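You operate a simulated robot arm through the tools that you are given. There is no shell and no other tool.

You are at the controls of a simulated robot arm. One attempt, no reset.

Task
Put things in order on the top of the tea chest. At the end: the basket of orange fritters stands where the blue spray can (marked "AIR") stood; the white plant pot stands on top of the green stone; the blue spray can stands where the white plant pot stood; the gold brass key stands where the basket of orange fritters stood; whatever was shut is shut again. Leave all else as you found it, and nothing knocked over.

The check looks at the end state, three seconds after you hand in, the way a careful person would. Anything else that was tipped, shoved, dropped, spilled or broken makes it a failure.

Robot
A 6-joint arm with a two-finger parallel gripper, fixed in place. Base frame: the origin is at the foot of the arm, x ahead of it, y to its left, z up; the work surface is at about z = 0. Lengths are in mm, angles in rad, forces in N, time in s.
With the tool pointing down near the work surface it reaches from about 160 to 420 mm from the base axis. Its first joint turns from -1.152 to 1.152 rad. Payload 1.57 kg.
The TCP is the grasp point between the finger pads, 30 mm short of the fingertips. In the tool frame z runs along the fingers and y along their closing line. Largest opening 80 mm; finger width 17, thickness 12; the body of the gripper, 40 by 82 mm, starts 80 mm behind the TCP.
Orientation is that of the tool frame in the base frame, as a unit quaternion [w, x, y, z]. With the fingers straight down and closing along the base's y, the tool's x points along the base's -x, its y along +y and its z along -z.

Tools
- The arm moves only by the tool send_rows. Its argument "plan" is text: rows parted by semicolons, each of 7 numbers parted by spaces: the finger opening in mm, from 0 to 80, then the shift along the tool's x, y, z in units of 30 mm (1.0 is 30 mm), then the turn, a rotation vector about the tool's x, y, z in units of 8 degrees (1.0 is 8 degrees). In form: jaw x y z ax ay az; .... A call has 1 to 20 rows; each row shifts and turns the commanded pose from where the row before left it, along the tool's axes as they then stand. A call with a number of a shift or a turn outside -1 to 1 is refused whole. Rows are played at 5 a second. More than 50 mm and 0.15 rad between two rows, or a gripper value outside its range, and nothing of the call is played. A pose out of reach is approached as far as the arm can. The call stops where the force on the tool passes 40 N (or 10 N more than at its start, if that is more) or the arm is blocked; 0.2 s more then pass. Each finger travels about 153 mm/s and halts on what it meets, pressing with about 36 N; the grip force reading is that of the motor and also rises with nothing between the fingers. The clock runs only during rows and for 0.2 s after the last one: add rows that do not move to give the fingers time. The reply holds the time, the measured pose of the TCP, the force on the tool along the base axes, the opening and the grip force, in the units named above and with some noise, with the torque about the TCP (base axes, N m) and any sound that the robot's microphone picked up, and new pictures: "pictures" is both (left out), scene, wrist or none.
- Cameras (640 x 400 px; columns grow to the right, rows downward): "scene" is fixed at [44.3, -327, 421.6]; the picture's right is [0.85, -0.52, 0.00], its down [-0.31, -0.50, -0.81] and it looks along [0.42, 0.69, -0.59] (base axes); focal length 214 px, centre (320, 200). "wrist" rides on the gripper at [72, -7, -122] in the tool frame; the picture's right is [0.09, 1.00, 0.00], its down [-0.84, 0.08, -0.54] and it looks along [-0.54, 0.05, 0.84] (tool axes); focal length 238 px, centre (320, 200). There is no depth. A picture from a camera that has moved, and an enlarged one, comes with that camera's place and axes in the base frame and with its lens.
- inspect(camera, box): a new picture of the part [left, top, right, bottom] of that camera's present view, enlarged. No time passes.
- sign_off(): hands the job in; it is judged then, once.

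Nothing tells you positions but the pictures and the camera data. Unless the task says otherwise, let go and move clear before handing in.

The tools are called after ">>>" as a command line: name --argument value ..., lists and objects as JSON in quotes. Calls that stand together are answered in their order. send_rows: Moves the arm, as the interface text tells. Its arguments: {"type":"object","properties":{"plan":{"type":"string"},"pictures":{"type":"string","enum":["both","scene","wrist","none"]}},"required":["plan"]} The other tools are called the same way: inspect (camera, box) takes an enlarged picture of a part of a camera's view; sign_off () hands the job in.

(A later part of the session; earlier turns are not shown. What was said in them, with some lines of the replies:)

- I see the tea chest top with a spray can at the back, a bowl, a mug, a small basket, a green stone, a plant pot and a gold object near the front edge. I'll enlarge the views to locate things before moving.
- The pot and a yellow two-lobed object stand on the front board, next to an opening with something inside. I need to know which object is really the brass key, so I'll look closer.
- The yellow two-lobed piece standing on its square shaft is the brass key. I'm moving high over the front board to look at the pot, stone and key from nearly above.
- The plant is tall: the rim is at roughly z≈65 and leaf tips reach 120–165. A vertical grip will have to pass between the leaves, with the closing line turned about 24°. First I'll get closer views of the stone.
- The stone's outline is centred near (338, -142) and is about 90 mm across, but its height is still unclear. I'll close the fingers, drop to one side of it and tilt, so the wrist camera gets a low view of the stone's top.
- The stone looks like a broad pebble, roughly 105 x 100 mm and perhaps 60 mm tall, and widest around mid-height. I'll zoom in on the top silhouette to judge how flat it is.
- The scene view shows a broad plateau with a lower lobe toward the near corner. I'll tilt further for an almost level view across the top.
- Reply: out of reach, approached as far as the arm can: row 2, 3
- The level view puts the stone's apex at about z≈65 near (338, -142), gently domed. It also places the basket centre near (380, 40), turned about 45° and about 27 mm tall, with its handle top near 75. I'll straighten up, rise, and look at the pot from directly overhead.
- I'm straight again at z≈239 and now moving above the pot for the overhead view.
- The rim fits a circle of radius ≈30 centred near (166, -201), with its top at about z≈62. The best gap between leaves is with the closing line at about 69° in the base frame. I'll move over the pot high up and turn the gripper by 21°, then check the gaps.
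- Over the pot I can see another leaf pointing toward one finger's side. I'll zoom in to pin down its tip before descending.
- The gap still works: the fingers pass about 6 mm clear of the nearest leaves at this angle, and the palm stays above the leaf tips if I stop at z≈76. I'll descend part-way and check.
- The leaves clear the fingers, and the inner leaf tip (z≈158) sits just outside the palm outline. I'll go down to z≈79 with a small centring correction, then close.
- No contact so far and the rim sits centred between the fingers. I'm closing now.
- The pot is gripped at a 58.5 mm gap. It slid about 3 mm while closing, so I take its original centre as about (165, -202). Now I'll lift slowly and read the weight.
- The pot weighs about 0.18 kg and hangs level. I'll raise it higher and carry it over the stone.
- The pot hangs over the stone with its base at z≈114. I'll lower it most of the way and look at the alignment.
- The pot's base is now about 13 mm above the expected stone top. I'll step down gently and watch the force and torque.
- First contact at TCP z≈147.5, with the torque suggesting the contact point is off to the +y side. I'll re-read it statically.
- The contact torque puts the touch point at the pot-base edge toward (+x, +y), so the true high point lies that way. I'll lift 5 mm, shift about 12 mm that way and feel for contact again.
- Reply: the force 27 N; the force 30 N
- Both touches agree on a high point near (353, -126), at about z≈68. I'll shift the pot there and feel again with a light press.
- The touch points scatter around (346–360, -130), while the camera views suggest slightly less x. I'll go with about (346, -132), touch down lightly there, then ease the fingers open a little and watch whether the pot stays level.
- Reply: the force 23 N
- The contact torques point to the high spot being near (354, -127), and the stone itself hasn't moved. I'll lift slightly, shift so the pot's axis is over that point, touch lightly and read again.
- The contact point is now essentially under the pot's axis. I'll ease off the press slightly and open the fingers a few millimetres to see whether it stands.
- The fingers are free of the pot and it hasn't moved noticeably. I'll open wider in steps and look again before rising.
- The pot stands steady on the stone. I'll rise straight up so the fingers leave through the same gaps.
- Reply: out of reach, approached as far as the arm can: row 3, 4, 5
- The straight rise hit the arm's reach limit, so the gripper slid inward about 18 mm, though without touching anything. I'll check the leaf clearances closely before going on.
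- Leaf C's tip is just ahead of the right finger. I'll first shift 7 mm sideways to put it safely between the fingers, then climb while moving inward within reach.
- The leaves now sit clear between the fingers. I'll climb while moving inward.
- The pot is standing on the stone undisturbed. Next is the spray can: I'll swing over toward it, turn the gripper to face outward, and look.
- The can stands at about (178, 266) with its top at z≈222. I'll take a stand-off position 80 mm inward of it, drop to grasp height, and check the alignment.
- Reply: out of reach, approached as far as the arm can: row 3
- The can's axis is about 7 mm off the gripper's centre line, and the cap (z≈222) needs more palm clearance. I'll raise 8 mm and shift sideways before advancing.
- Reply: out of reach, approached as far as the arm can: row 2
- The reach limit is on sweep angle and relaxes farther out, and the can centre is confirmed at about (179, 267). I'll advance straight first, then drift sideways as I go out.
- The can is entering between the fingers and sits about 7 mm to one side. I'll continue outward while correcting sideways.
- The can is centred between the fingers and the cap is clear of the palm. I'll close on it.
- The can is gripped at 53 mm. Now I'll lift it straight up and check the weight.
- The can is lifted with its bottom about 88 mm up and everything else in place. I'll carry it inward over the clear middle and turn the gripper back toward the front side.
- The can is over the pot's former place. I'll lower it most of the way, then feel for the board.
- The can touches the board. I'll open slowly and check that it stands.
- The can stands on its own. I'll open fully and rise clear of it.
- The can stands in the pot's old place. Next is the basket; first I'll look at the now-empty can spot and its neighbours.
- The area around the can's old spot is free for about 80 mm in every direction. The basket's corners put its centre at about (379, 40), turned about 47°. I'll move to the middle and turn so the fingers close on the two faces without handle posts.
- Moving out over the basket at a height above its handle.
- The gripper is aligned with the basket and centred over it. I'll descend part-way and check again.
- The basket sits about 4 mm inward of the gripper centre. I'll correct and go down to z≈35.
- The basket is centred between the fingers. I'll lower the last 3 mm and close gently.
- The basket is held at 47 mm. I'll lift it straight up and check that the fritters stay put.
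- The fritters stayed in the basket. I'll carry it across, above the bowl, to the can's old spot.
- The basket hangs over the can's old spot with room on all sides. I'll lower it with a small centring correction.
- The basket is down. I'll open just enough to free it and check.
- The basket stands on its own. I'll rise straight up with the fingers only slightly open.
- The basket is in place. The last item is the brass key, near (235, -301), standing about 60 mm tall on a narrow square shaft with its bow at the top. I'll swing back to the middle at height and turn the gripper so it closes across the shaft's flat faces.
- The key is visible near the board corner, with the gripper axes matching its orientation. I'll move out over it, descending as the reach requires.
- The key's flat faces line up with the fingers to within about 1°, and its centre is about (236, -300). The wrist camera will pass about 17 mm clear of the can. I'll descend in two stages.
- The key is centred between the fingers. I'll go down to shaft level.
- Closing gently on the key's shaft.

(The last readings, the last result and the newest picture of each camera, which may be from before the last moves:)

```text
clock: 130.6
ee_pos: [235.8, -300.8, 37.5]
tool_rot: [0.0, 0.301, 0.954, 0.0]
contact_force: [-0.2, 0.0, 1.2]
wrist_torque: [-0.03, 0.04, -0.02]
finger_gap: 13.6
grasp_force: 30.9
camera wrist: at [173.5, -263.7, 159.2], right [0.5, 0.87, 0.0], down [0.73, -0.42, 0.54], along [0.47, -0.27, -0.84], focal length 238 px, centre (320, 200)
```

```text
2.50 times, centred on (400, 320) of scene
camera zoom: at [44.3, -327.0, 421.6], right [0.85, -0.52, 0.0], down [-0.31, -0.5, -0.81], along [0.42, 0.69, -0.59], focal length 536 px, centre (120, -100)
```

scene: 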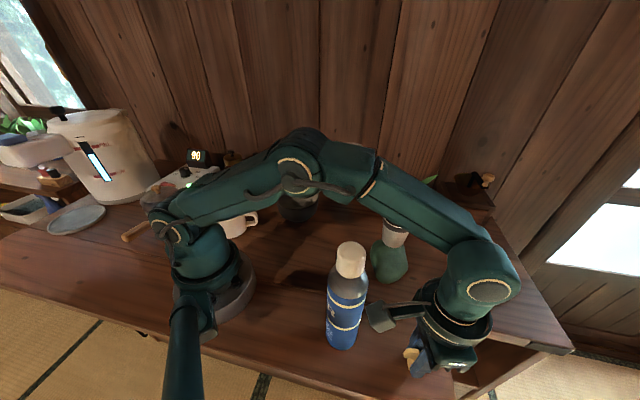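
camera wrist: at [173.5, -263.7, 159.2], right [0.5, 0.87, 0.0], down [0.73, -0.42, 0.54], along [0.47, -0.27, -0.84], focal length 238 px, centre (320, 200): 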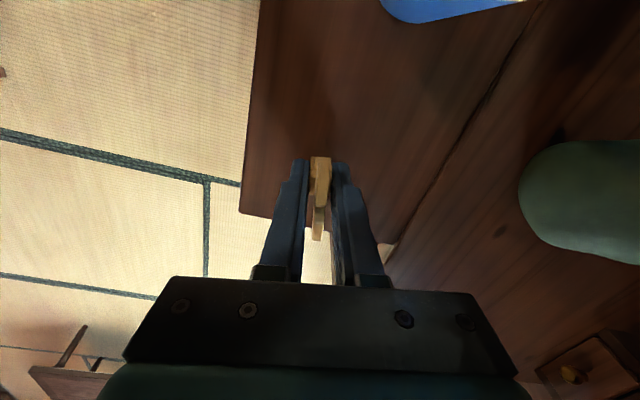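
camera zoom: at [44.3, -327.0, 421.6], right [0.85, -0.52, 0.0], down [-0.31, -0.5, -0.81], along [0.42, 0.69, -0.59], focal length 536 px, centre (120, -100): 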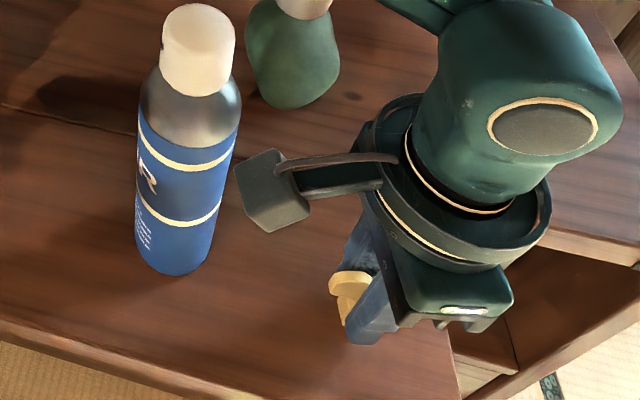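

The key is held upright at 13.6 mm. I'll lift it slowly and straight up.

>>> send_rows --plan "8 0 0 -0.15 0 0 0; 8 0 0 -0.3 0 0 0; 8 0 0 -0.6 0 0 0; 8 0 0 -0.8 0 0 0; 8 0 0 -0.8 0 0 0; 8 0 0 -0.8 0 0 0; 8 0 0 -0.8 0 0 0; 8 0 0 0 0 0 0; 8 0 0 0 0 0 0" --pictures "both"

>>> inspect --camera "wrist" --box '[240, 80, 400, 280]'

>>> inspect --camera "scene" --box '[320, 200, 520, 400]'

```text
clock: 132.6
ee_pos: [236.6, -300.1, 166.0]
tool_rot: [0.0, 0.3, 0.954, 0.0]
contact_force: [0.2, 0.1, 0.5]
wrist_torque: [0.03, 0.03, -0.02]
finger_gap: 13.7
grasp_force: 30.0
camera wrist: at [174.1, -263.7, 286.9], right [0.5, 0.87, 0.0], down [0.73, -0.42, 0.54], along [0.47, -0.27, -0.84], focal length 238 px, centre (320, 200)
```

scene: 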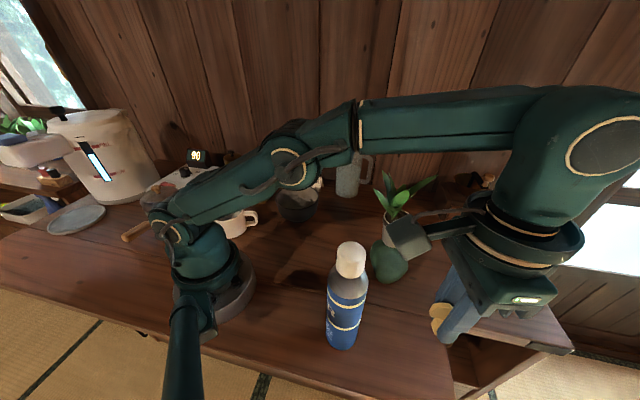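
wrist: 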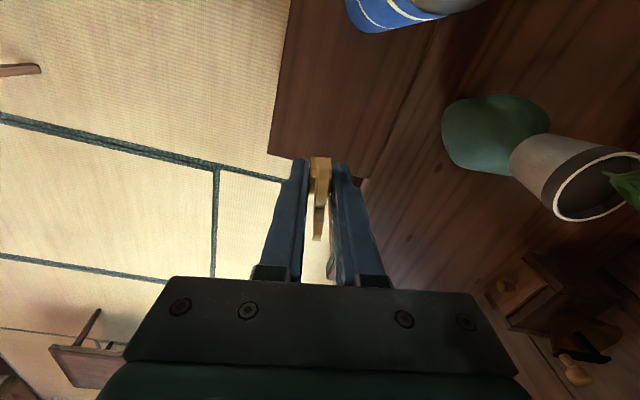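

```text
2.00 times, centred on (320, 180) of wrist
camera zoom: at [174.1, -263.7, 286.9], right [0.5, 0.87, 0.0], down [0.73, -0.42, 0.54], along [0.47, -0.27, -0.84], focal length 477 px, centre (320, 240)
```

zoom: 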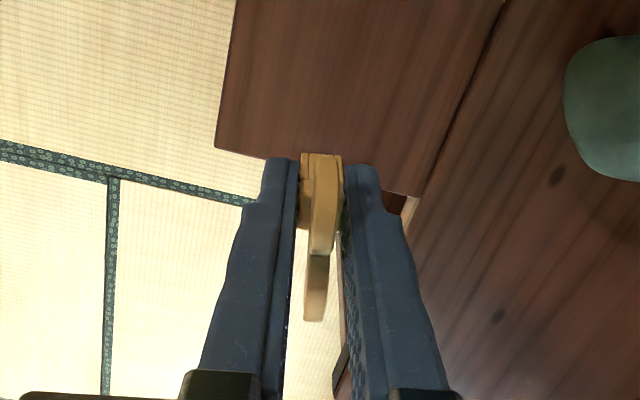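

```text
2.00 times, centred on (420, 300) of scene
camera zoom: at [44.3, -327.0, 421.5], right [0.85, -0.52, 0.0], down [-0.31, -0.5, -0.81], along [0.42, 0.69, -0.59], focal length 429 px, centre (120, 0)
```

zoom: 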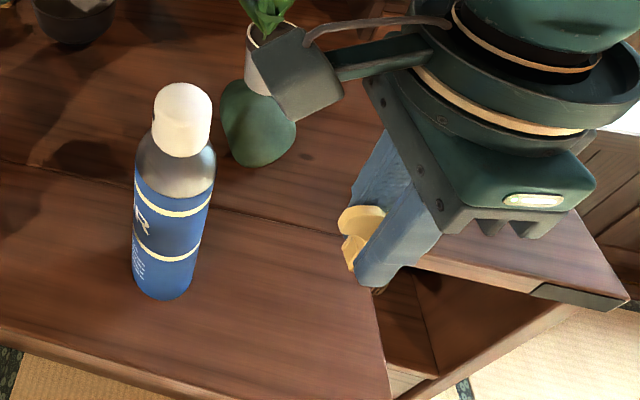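

The key hangs straight in the grip. I'll carry it back between the can and the plant at height.

>>> send_rows --plan "8 0.3125 0.4875 -0.6575 0 0 0; 8 0.3125 0.4875 -0.6575 0 0 0; 8 0.3125 0.4875 -0.6575 0 0 0; 8 0.3125 0.4875 -0.6575 0 0 0; 8 0.315 0.592 -0.142 0 0 0; 8 0.315 0.592 -0.142 0 0 0; 8 0.315 0.592 -0.142 0 0 0; 8 0.315 0.592 -0.142 0 0 0; 8 0.438 0.573 0 0 0 0; 8 0.438 0.573 0 0 0 0; 8 0.438 0.573 0 0 0 0; 8 0.438 0.573 0 0 0 0; 8 0.438 0.573 0 0 0 0; 8 0.438 0.573 0 0 0 0; 8 0 0 0 0 0 0; 8 0 0 0 0 0 0" --pictures "both"

```text
clock: 136.0
ee_pos: [243.6, -20.8, 259.4]
tool_rot: [0.001, 0.302, 0.953, 0.001]
contact_force: [0.2, -0.3, -1.1]
wrist_torque: [-0.01, -0.04, 0.0]
finger_gap: 13.5
grasp_force: 29.9
camera wrist: at [181.0, 15.7, 381.9], right [0.5, 0.87, 0.0], down [0.73, -0.42, 0.54], along [0.47, -0.27, -0.84], focal length 238 px, centre (320, 200)
```

scene: 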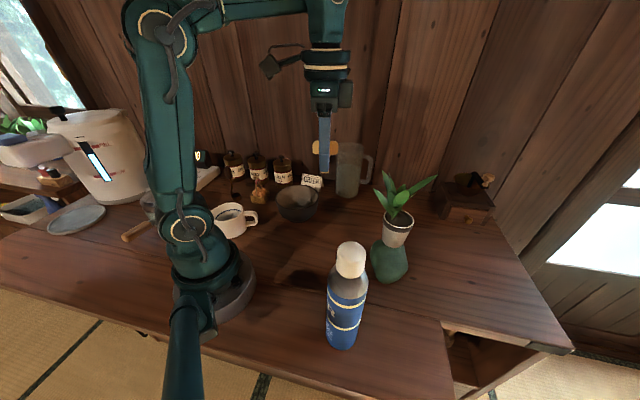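
wrist: 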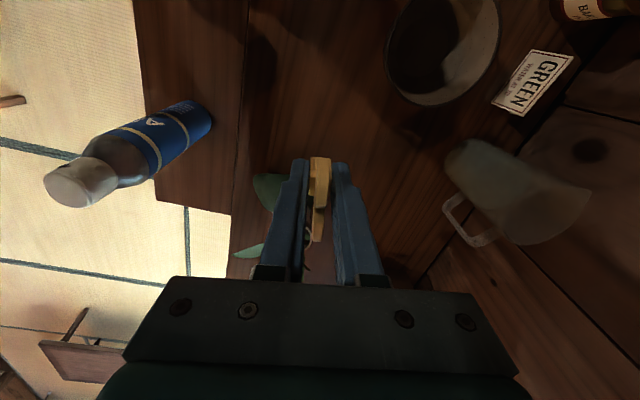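

>>> send_rows --plan "8 -0.361 0.596 0.453 0 0 0; 8 -0.361 0.596 0.453 0 0 0; 8 -0.361 0.596 0.453 0 0 0; 8 -0.361 0.596 0.453 0 0 0; 8 -0.361 0.596 0.453 0 0 0; 8 -0.361 0.596 0.453 0 0 0; 8 -0.361 0.596 0.453 0 0 0; 8 0 0 0 0 0 0; 8 0 0 0 0 0 0" --pictures "both"

>>> inspect --camera "scene" --box '[300, 100, 440, 240]'

```text
clock: 138.0
ee_pos: [377.3, 39.2, 165.2]
tool_rot: [0.001, 0.301, 0.954, -0.001]
contact_force: [0.2, 0.6, -0.4]
wrist_torque: [0.01, -0.02, 0.0]
finger_gap: 13.3
grasp_force: 29.9
camera wrist: at [315.3, 75.5, 286.8], right [0.5, 0.87, 0.0], down [0.73, -0.42, 0.54], along [0.47, -0.27, -0.84], focal length 238 px, centre (320, 200)
```

scene: 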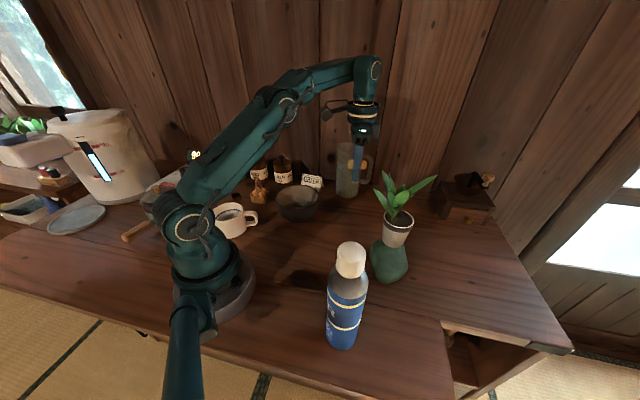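
wrist: 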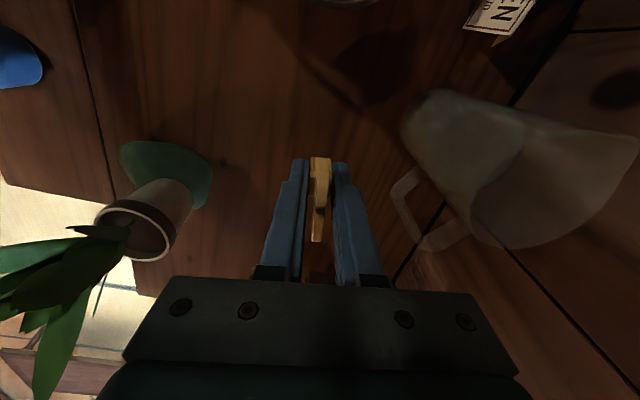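

```text
2.86 times, centred on (370, 170) of scene
camera zoom: at [44.3, -327.0, 421.6], right [0.85, -0.52, 0.0], down [-0.31, -0.5, -0.81], along [0.42, 0.69, -0.59], focal length 613 px, centre (177, 286)
```

zoom: 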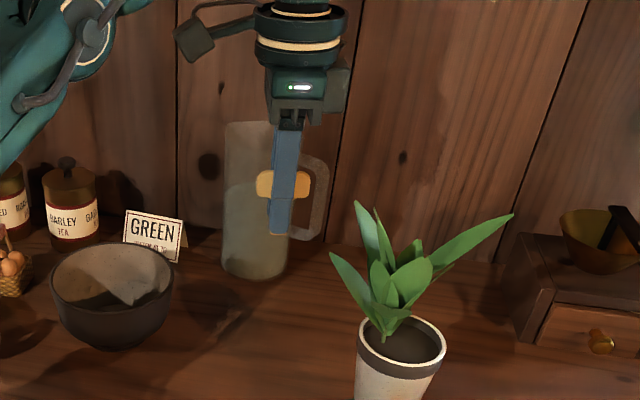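

The key is over the basket's old place. I'll lower it most of the way, then in small steps.

>>> send_rows --plan "8 -0.02 -0.04 0.7 0 0 0; 8 0 0 0.8 0 0 0; 8 0 0 0.8 0 0 0; 8 0 0 0.8 0 0 0; 8 0 0 0.6 0 0 0; 8 0 0 0 0 0 0; 8 0 0 0 0 0 0" --pictures "both"

>>> inspect --camera "scene" --box '[310, 140, 410, 240]'

```text
clock: 139.6
ee_pos: [377.4, 37.6, 56.1]
tool_rot: [0.001, 0.3, 0.954, 0.0]
contact_force: [-1.3, -0.2, 0.3]
wrist_torque: [-0.03, 0.02, 0.01]
finger_gap: 13.6
grasp_force: 30.2
camera wrist: at [314.7, 72.6, 177.2], right [0.5, 0.87, 0.0], down [0.73, -0.42, 0.54], along [0.47, -0.27, -0.84], focal length 238 px, centre (320, 200)
```

scene: 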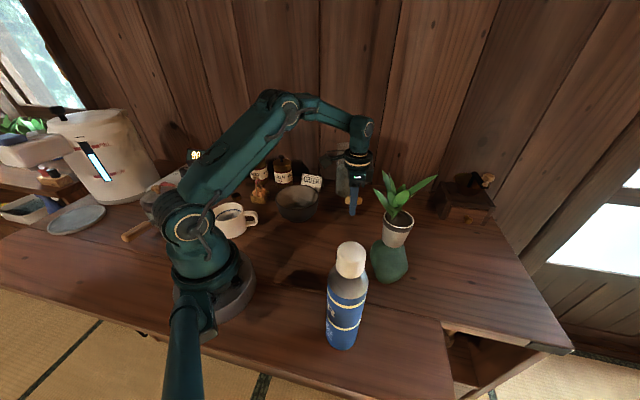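
wrist: 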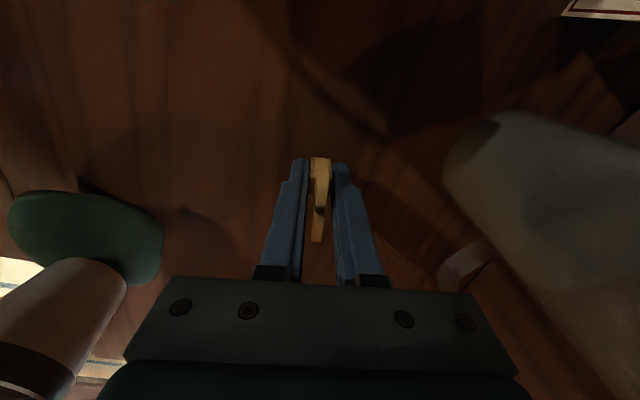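

```text
4.00 times, centred on (360, 190) of scene
camera zoom: at [44.3, -327.0, 421.6], right [0.85, -0.52, 0.0], down [-0.31, -0.5, -0.81], along [0.42, 0.69, -0.59], focal length 858 px, centre (160, 240)
```

zoom: 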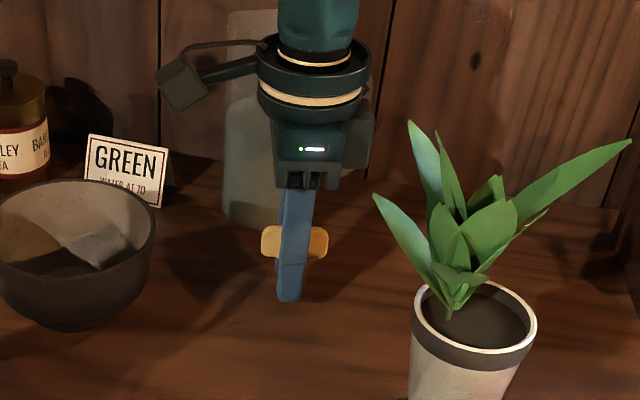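

>>> send_rows --plan "8 0.02 0.05 0.2 0 0 0; 8 0 0 0.2 0 0 0; 8 0 0 0 0 0 0; 8 0 0 0 0 0 0" --pictures "none"

>>> send_rows --plan "8 0 0 0.06 0 0 0; 8 0 0 0 0 0 0; 8 0 0 0 0 0 0" --pictures "none"

>>> send_rows --plan "8 0 0 0.05 0 0 0; 8 0 0 0 0 0 0; 8 0 0 0 0 0 0" --pictures "wrist"

```text
clock: 140.6
ee_pos: [377.2, 38.2, 42.2]
tool_rot: [0.001, 0.301, 0.954, 0.0]
contact_force: [0.1, 0.4, 0.7]
wrist_torque: [-0.02, -0.03, -0.01]
finger_gap: 13.8
grasp_force: 30.1
```

```text
clock: 141.4
ee_pos: [378.0, 38.9, 40.8]
tool_rot: [0.001, 0.301, 0.954, 0.001]
contact_force: [0.3, -0.1, 0.0]
wrist_torque: [-0.01, 0.01, -0.02]
finger_gap: 13.8
grasp_force: 29.7
```

```text
clock: 142.2
ee_pos: [377.8, 38.4, 39.5]
tool_rot: [0.001, 0.3, 0.954, 0.0]
contact_force: [-0.3, 0.7, 0.2]
wrist_torque: [0.0, 0.0, -0.01]
finger_gap: 13.6
grasp_force: 29.8
camera wrist: at [314.9, 75.0, 161.1], right [0.5, 0.87, 0.0], down [0.73, -0.42, 0.54], along [0.47, -0.27, -0.84], focal length 238 px, centre (320, 200)
```

wrist: 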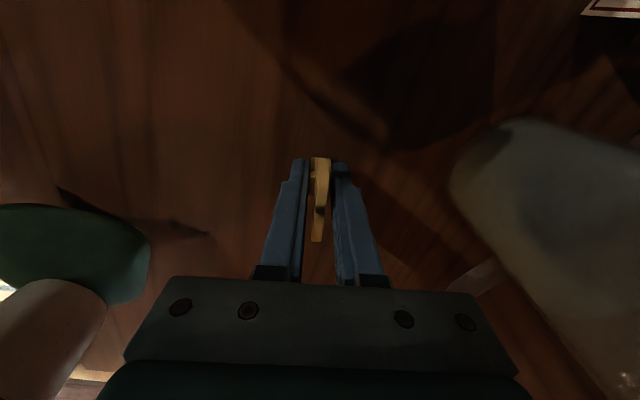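

>>> send_rows --plan "8 0 0 0.03 0 0 0; 8 0 0 0 0 0 0; 8 0 0 0 0 0 0" --pictures "none"

>>> send_rows --plan "8 0 0 0.03 0 0 0; 8 0 0 0 0 0 0; 8 0 0 0 0 0 0" --pictures "none"

```text
clock: 143.0
ee_pos: [376.7, 38.1, 38.2]
tool_rot: [0.001, 0.3, 0.954, -0.001]
contact_force: [0.3, -0.1, -1.4]
wrist_torque: [0.01, 0.01, -0.01]
finger_gap: 13.7
grasp_force: 30.3
```

```text
clock: 143.8
ee_pos: [376.8, 39.0, 37.3]
tool_rot: [0.001, 0.301, 0.954, -0.001]
contact_force: [-0.3, -0.3, 0.0]
wrist_torque: [0.01, -0.01, -0.01]
finger_gap: 13.5
grasp_force: 30.3
```

>>> send_rows --plan "8 0 0 0.02 0 0 0; 8 0 0 0 0 0 0; 8 0 0 0 0 0 0" --pictures "none"

>>> send_rows --plan "8 0 0 0.02 0 0 0; 8 0 0 0 0 0 0; 8 0 0 0 0 0 0" --pictures "none"

```text
clock: 144.6
ee_pos: [378.0, 38.7, 36.7]
tool_rot: [0.001, 0.301, 0.954, 0.0]
contact_force: [-6.9, -4.0, 17.7]
wrist_torque: [-0.13, 0.16, 0.0]
finger_gap: 13.9
grasp_force: 29.9
```

```text
clock: 145.4
ee_pos: [377.3, 38.0, 36.2]
tool_rot: [0.001, 0.301, 0.954, 0.0]
contact_force: [-6.8, -5.0, 25.2]
wrist_torque: [-0.2, 0.2, -0.02]
finger_gap: 13.9
grasp_force: 30.2
```

The key is down. I'll ease off the pressure before opening slowly.

>>> send_rows --plan "8 0 0 -0.02 0 0 0; 8 0 0 0 0 0 0; 8 0 0 0 0 0 0" --pictures "none"

>>> send_rows --plan "8 0 0 -0.015 0 0 0; 8 0 0 0 0 0 0; 8 0 0 0 0 0 0" --pictures "none"

```text
clock: 146.2
ee_pos: [377.0, 39.0, 35.8]
tool_rot: [0.002, 0.301, 0.954, 0.001]
contact_force: [2.2, -5.3, 13.8]
wrist_torque: [-0.18, -0.14, 0.0]
finger_gap: 13.7
grasp_force: 30.0
```

```text
clock: 147.0
ee_pos: [376.5, 38.5, 36.7]
tool_rot: [-0.001, 0.301, 0.954, 0.0]
contact_force: [0.8, 1.5, 3.3]
wrist_torque: [0.03, -0.07, 0.06]
finger_gap: 13.6
grasp_force: 30.6
```

Light contact now. Opening slowly.

>>> send_rows --plan "12 0 0 0 0 0 0; 13 0 0 0 0 0 0; 13.5 0 0 0 0 0 0; 14 0 0 0 0 0 0; 14.5 0 0 0 0 0 0; 15 0 0 0 0 0 0; 16 0 0 0 0 0 0; 17 0 0 0 0 0 0; 18 0 0 0 0 0 0; 20 0 0 0 0 0 0; 20 0 0 0 0 0 0; 20 0 0 0 0 0 0" --pictures "both"

>>> inspect --camera "wrist" --box '[240, 80, 400, 280]'

>>> inspect --camera "scene" --box '[310, 150, 400, 240]'

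```text
clock: 149.6
ee_pos: [378.4, 39.6, 37.4]
tool_rot: [0.001, 0.301, 0.954, -0.001]
contact_force: [-0.8, 0.4, -0.5]
wrist_torque: [-0.02, 0.03, -0.02]
finger_gap: 20.1
grasp_force: 0.1
camera wrist: at [315.0, 74.8, 158.7], right [0.5, 0.87, 0.0], down [0.73, -0.42, 0.54], along [0.47, -0.27, -0.84], focal length 238 px, centre (320, 200)
```

scene: 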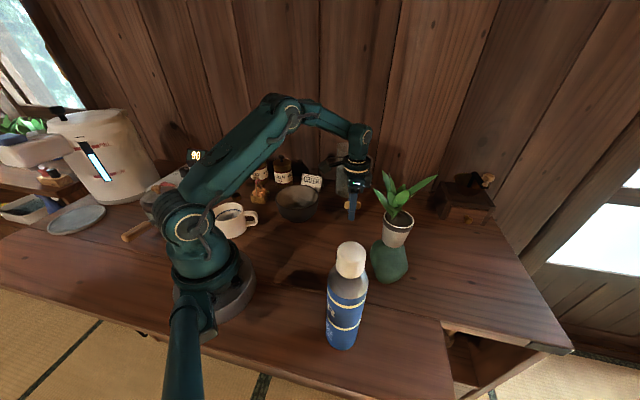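
wrist: 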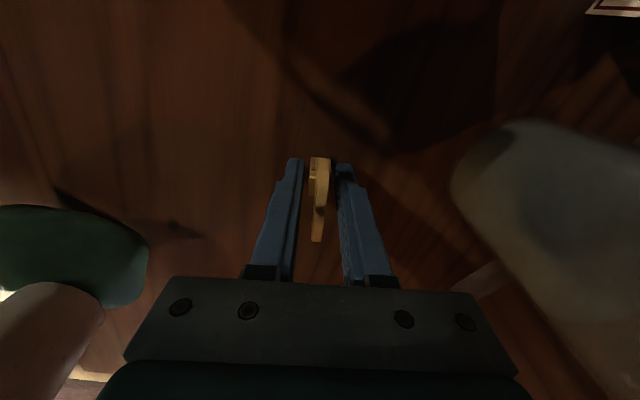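

```text
2.00 times, centred on (320, 180) of wrist
camera zoom: at [315.0, 74.8, 158.7], right [0.5, 0.87, 0.0], down [0.73, -0.42, 0.54], along [0.47, -0.27, -0.84], focal length 477 px, centre (320, 240)
```

zoom: 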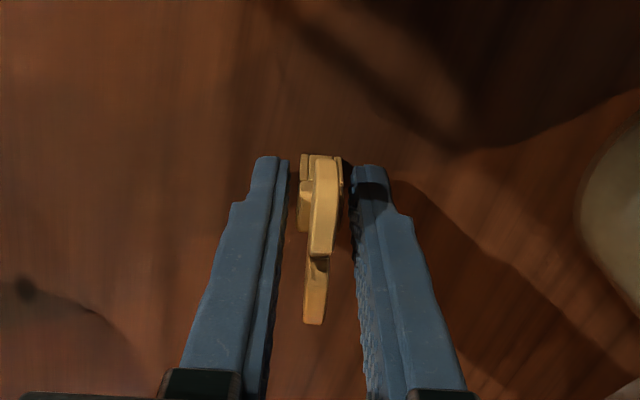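

```text
4.44 times, centred on (355, 195) of scene
camera zoom: at [44.3, -327.0, 421.6], right [0.85, -0.52, 0.0], down [-0.31, -0.5, -0.81], along [0.42, 0.69, -0.59], focal length 953 px, centre (164, 222)
```

zoom: 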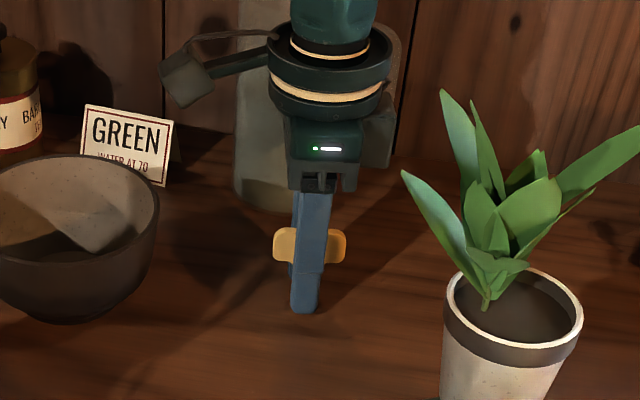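

The key stands by itself. I'll open wider and rise straight up.

>>> send_rows --plan "24 0 0 0 0 0 0; 30 0 0 0 0 0 0; 38 0 0 0 0 0 0; 46 0 0 0 0 0 0; 46 0 0 0 0 0 0; 46 0 0 -0.3 0 0 0; 46 0 0 -0.6 0 0 0; 46 0 0 -0.8 0 0 0; 46 0 0 -0.8 0 0 0; 46 0 0 -0.8 0 0 0; 46 0 0 -0.8 0 0 0; 46 0 0 0 0 0 0; 46 0 0 0 0 0 0" --pictures "both"

>>> inspect --camera "wrist" --box '[240, 60, 400, 260]'

>>> inspect --camera "scene" --box '[310, 150, 400, 240]'

```text
clock: 152.4
ee_pos: [377.5, 38.0, 159.6]
tool_rot: [0.001, 0.301, 0.953, 0.0]
contact_force: [0.1, 0.7, 0.7]
wrist_torque: [-0.01, 0.04, -0.01]
finger_gap: 46.4
grasp_force: 0.0
camera wrist: at [314.3, 74.7, 281.3], right [0.5, 0.87, 0.0], down [0.73, -0.42, 0.54], along [0.47, -0.27, -0.84], focal length 238 px, centre (320, 200)
```

scene: 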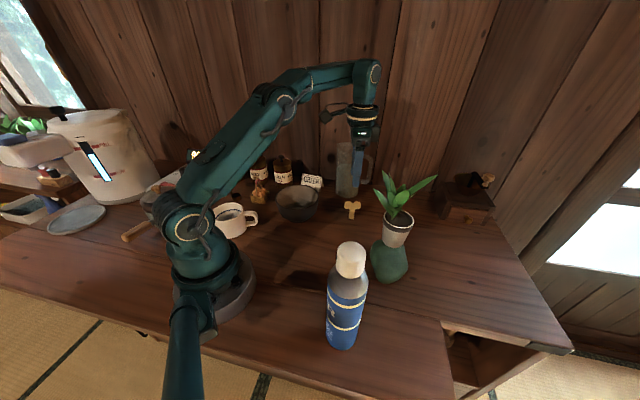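
wrist: 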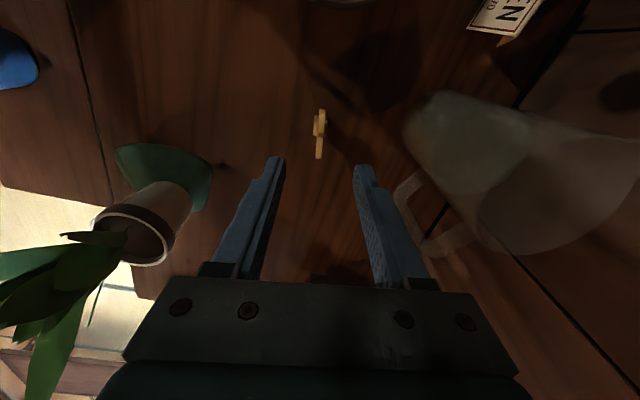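

```text
2.00 times, centred on (320, 160) of wrist
camera zoom: at [314.3, 74.7, 281.3], right [0.5, 0.87, 0.0], down [0.73, -0.42, 0.54], along [0.47, -0.27, -0.84], focal length 477 px, centre (320, 280)
```

zoom: 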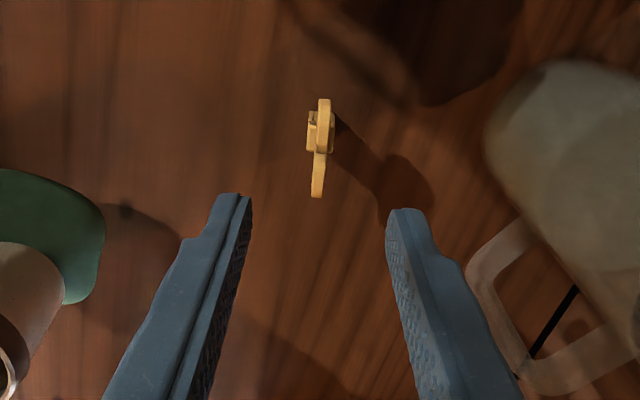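

```text
4.44 times, centred on (355, 195) of scene
camera zoom: at [44.3, -327.0, 421.6], right [0.85, -0.52, 0.0], down [-0.31, -0.5, -0.81], along [0.42, 0.69, -0.59], focal length 953 px, centre (164, 222)
```

zoom: 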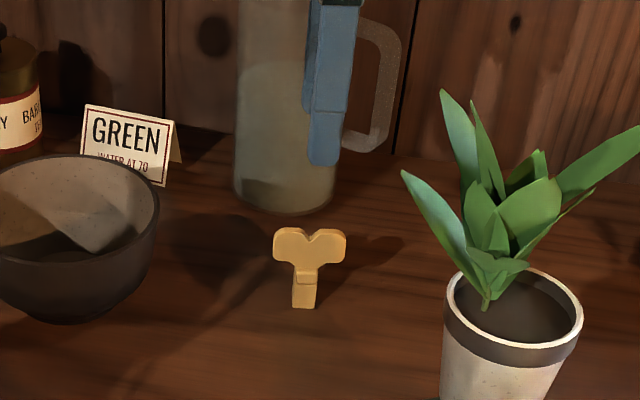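

The key stands where the basket stood. I'll back the arm away to a clear, high pose and check everything once more.

>>> send_rows --plan "46 0.5 -0.61 -0.556 0 0 0; 46 0.5 -0.61 -0.556 0 0 0; 46 0.5 -0.61 -0.556 0 0 0; 46 0.5 -0.61 -0.556 0 0 0; 46 0.5 -0.61 -0.556 0 0 0; 46 0.5 -0.61 -0.556 0 0 0; 46 0 0 0 0 0 0; 46 0 0 0 0 0 0" --pictures "both"

>>> inspect --camera "scene" --box '[200, 140, 340, 240]'

>>> inspect --camera "scene" --box '[320, 160, 450, 300]'

>>> inspect --camera "scene" --box '[300, 230, 500, 400]'

```text
clock: 154.2
ee_pos: [239.6, 0.5, 261.5]
tool_rot: [0.001, 0.301, 0.954, 0.0]
contact_force: [0.2, -0.9, -0.5]
wrist_torque: [-0.01, 0.02, 0.02]
finger_gap: 46.0
grasp_force: 0.1
camera wrist: at [177.7, 37.5, 382.4], right [0.5, 0.87, 0.0], down [0.73, -0.42, 0.54], along [0.47, -0.27, -0.84], focal length 238 px, centre (320, 200)
```

scene: 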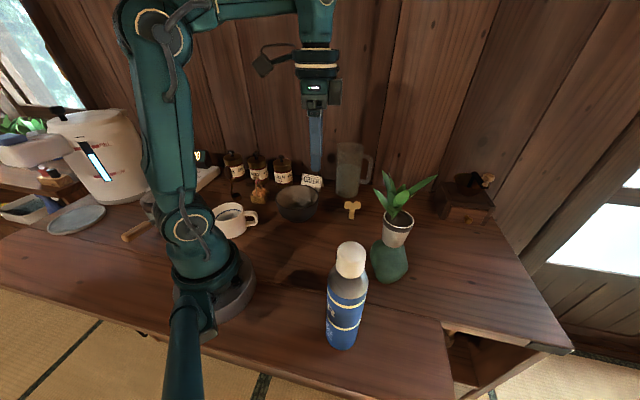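
wrist: 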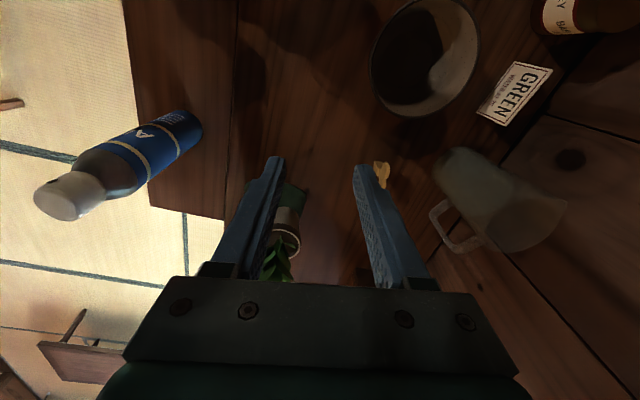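

```text
4.00 times, centred on (270, 190) of scene
camera zoom: at [44.3, -327.0, 421.6], right [0.85, -0.52, 0.0], down [-0.31, -0.5, -0.81], along [0.42, 0.69, -0.59], focal length 858 px, centre (520, 240)
```

zoom: 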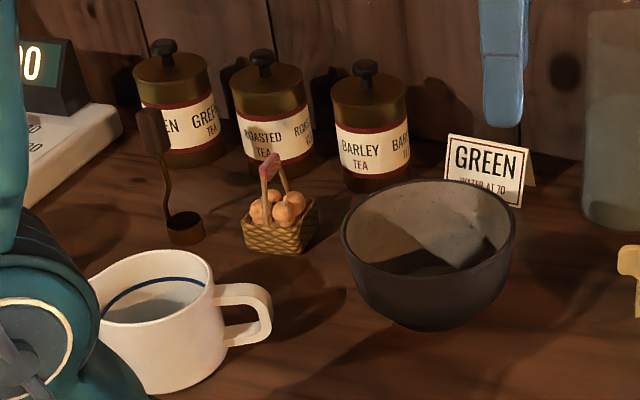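

```text
2.86 times, centred on (385, 230) of scene
camera zoom: at [44.3, -327.0, 421.6], right [0.85, -0.52, 0.0], down [-0.31, -0.5, -0.81], along [0.42, 0.69, -0.59], focal length 613 px, centre (134, 114)
```

zoom: 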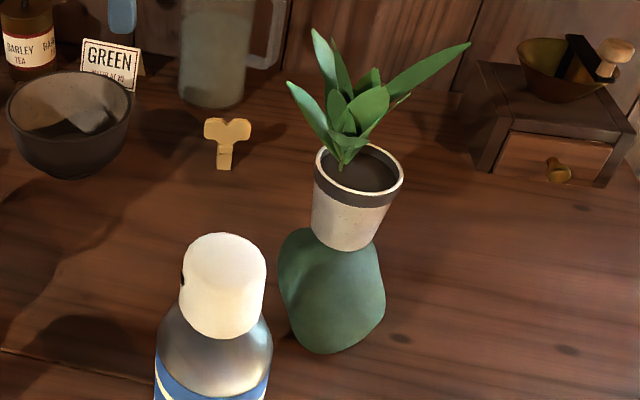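

```text
2.35 times, centred on (400, 315) of scene
camera zoom: at [44.3, -327.0, 421.6], right [0.85, -0.52, 0.0], down [-0.31, -0.5, -0.81], along [0.42, 0.69, -0.59], focal length 505 px, centre (132, -71)
```

zoom: 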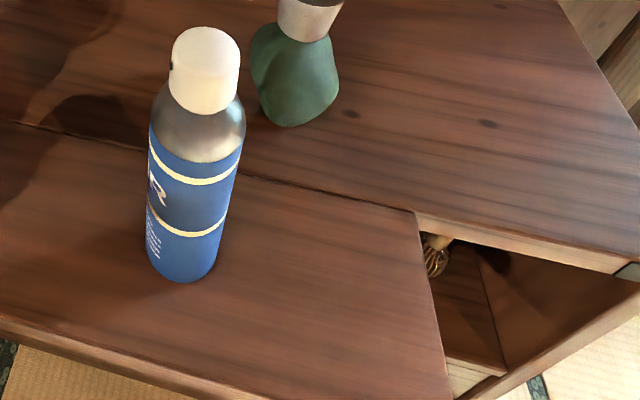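

The final check shows everything in place:
- **Basket:** at the can's old spot.
- **Plant pot:** standing steady on the stone.
- **Spray can:** at the pot's old spot.
- **Key:** upright at the basket's old spot.

Everything else looks untouched, and the arm is clear and empty, so I'm handing in.

>>> sign_off

```text
The job is handed in.
```

I've handed the job in, and in the last pictures everything on the tea chest was where you asked for it:

- **Basket of orange fritters:** it stands where the spray can stood, with all the fritters still in it.
- **White plant pot:** it stands on top of the green stone. It sits a little toward the back of the stone's top and may lean a few degrees, but it stayed steady for well over a minute after I let go.
- **Blue spray can:** it stands where the plant pot stood.
- **Brass key:** it stands upright where the basket stood.

I didn't open anything, so nothing needed shutting again. While placing the pot I pressed it against the stone a few times to find the highest point, but the stone didn't visibly move. The other things on the chest look as they did at the start. The arm is clear and holding nothing.
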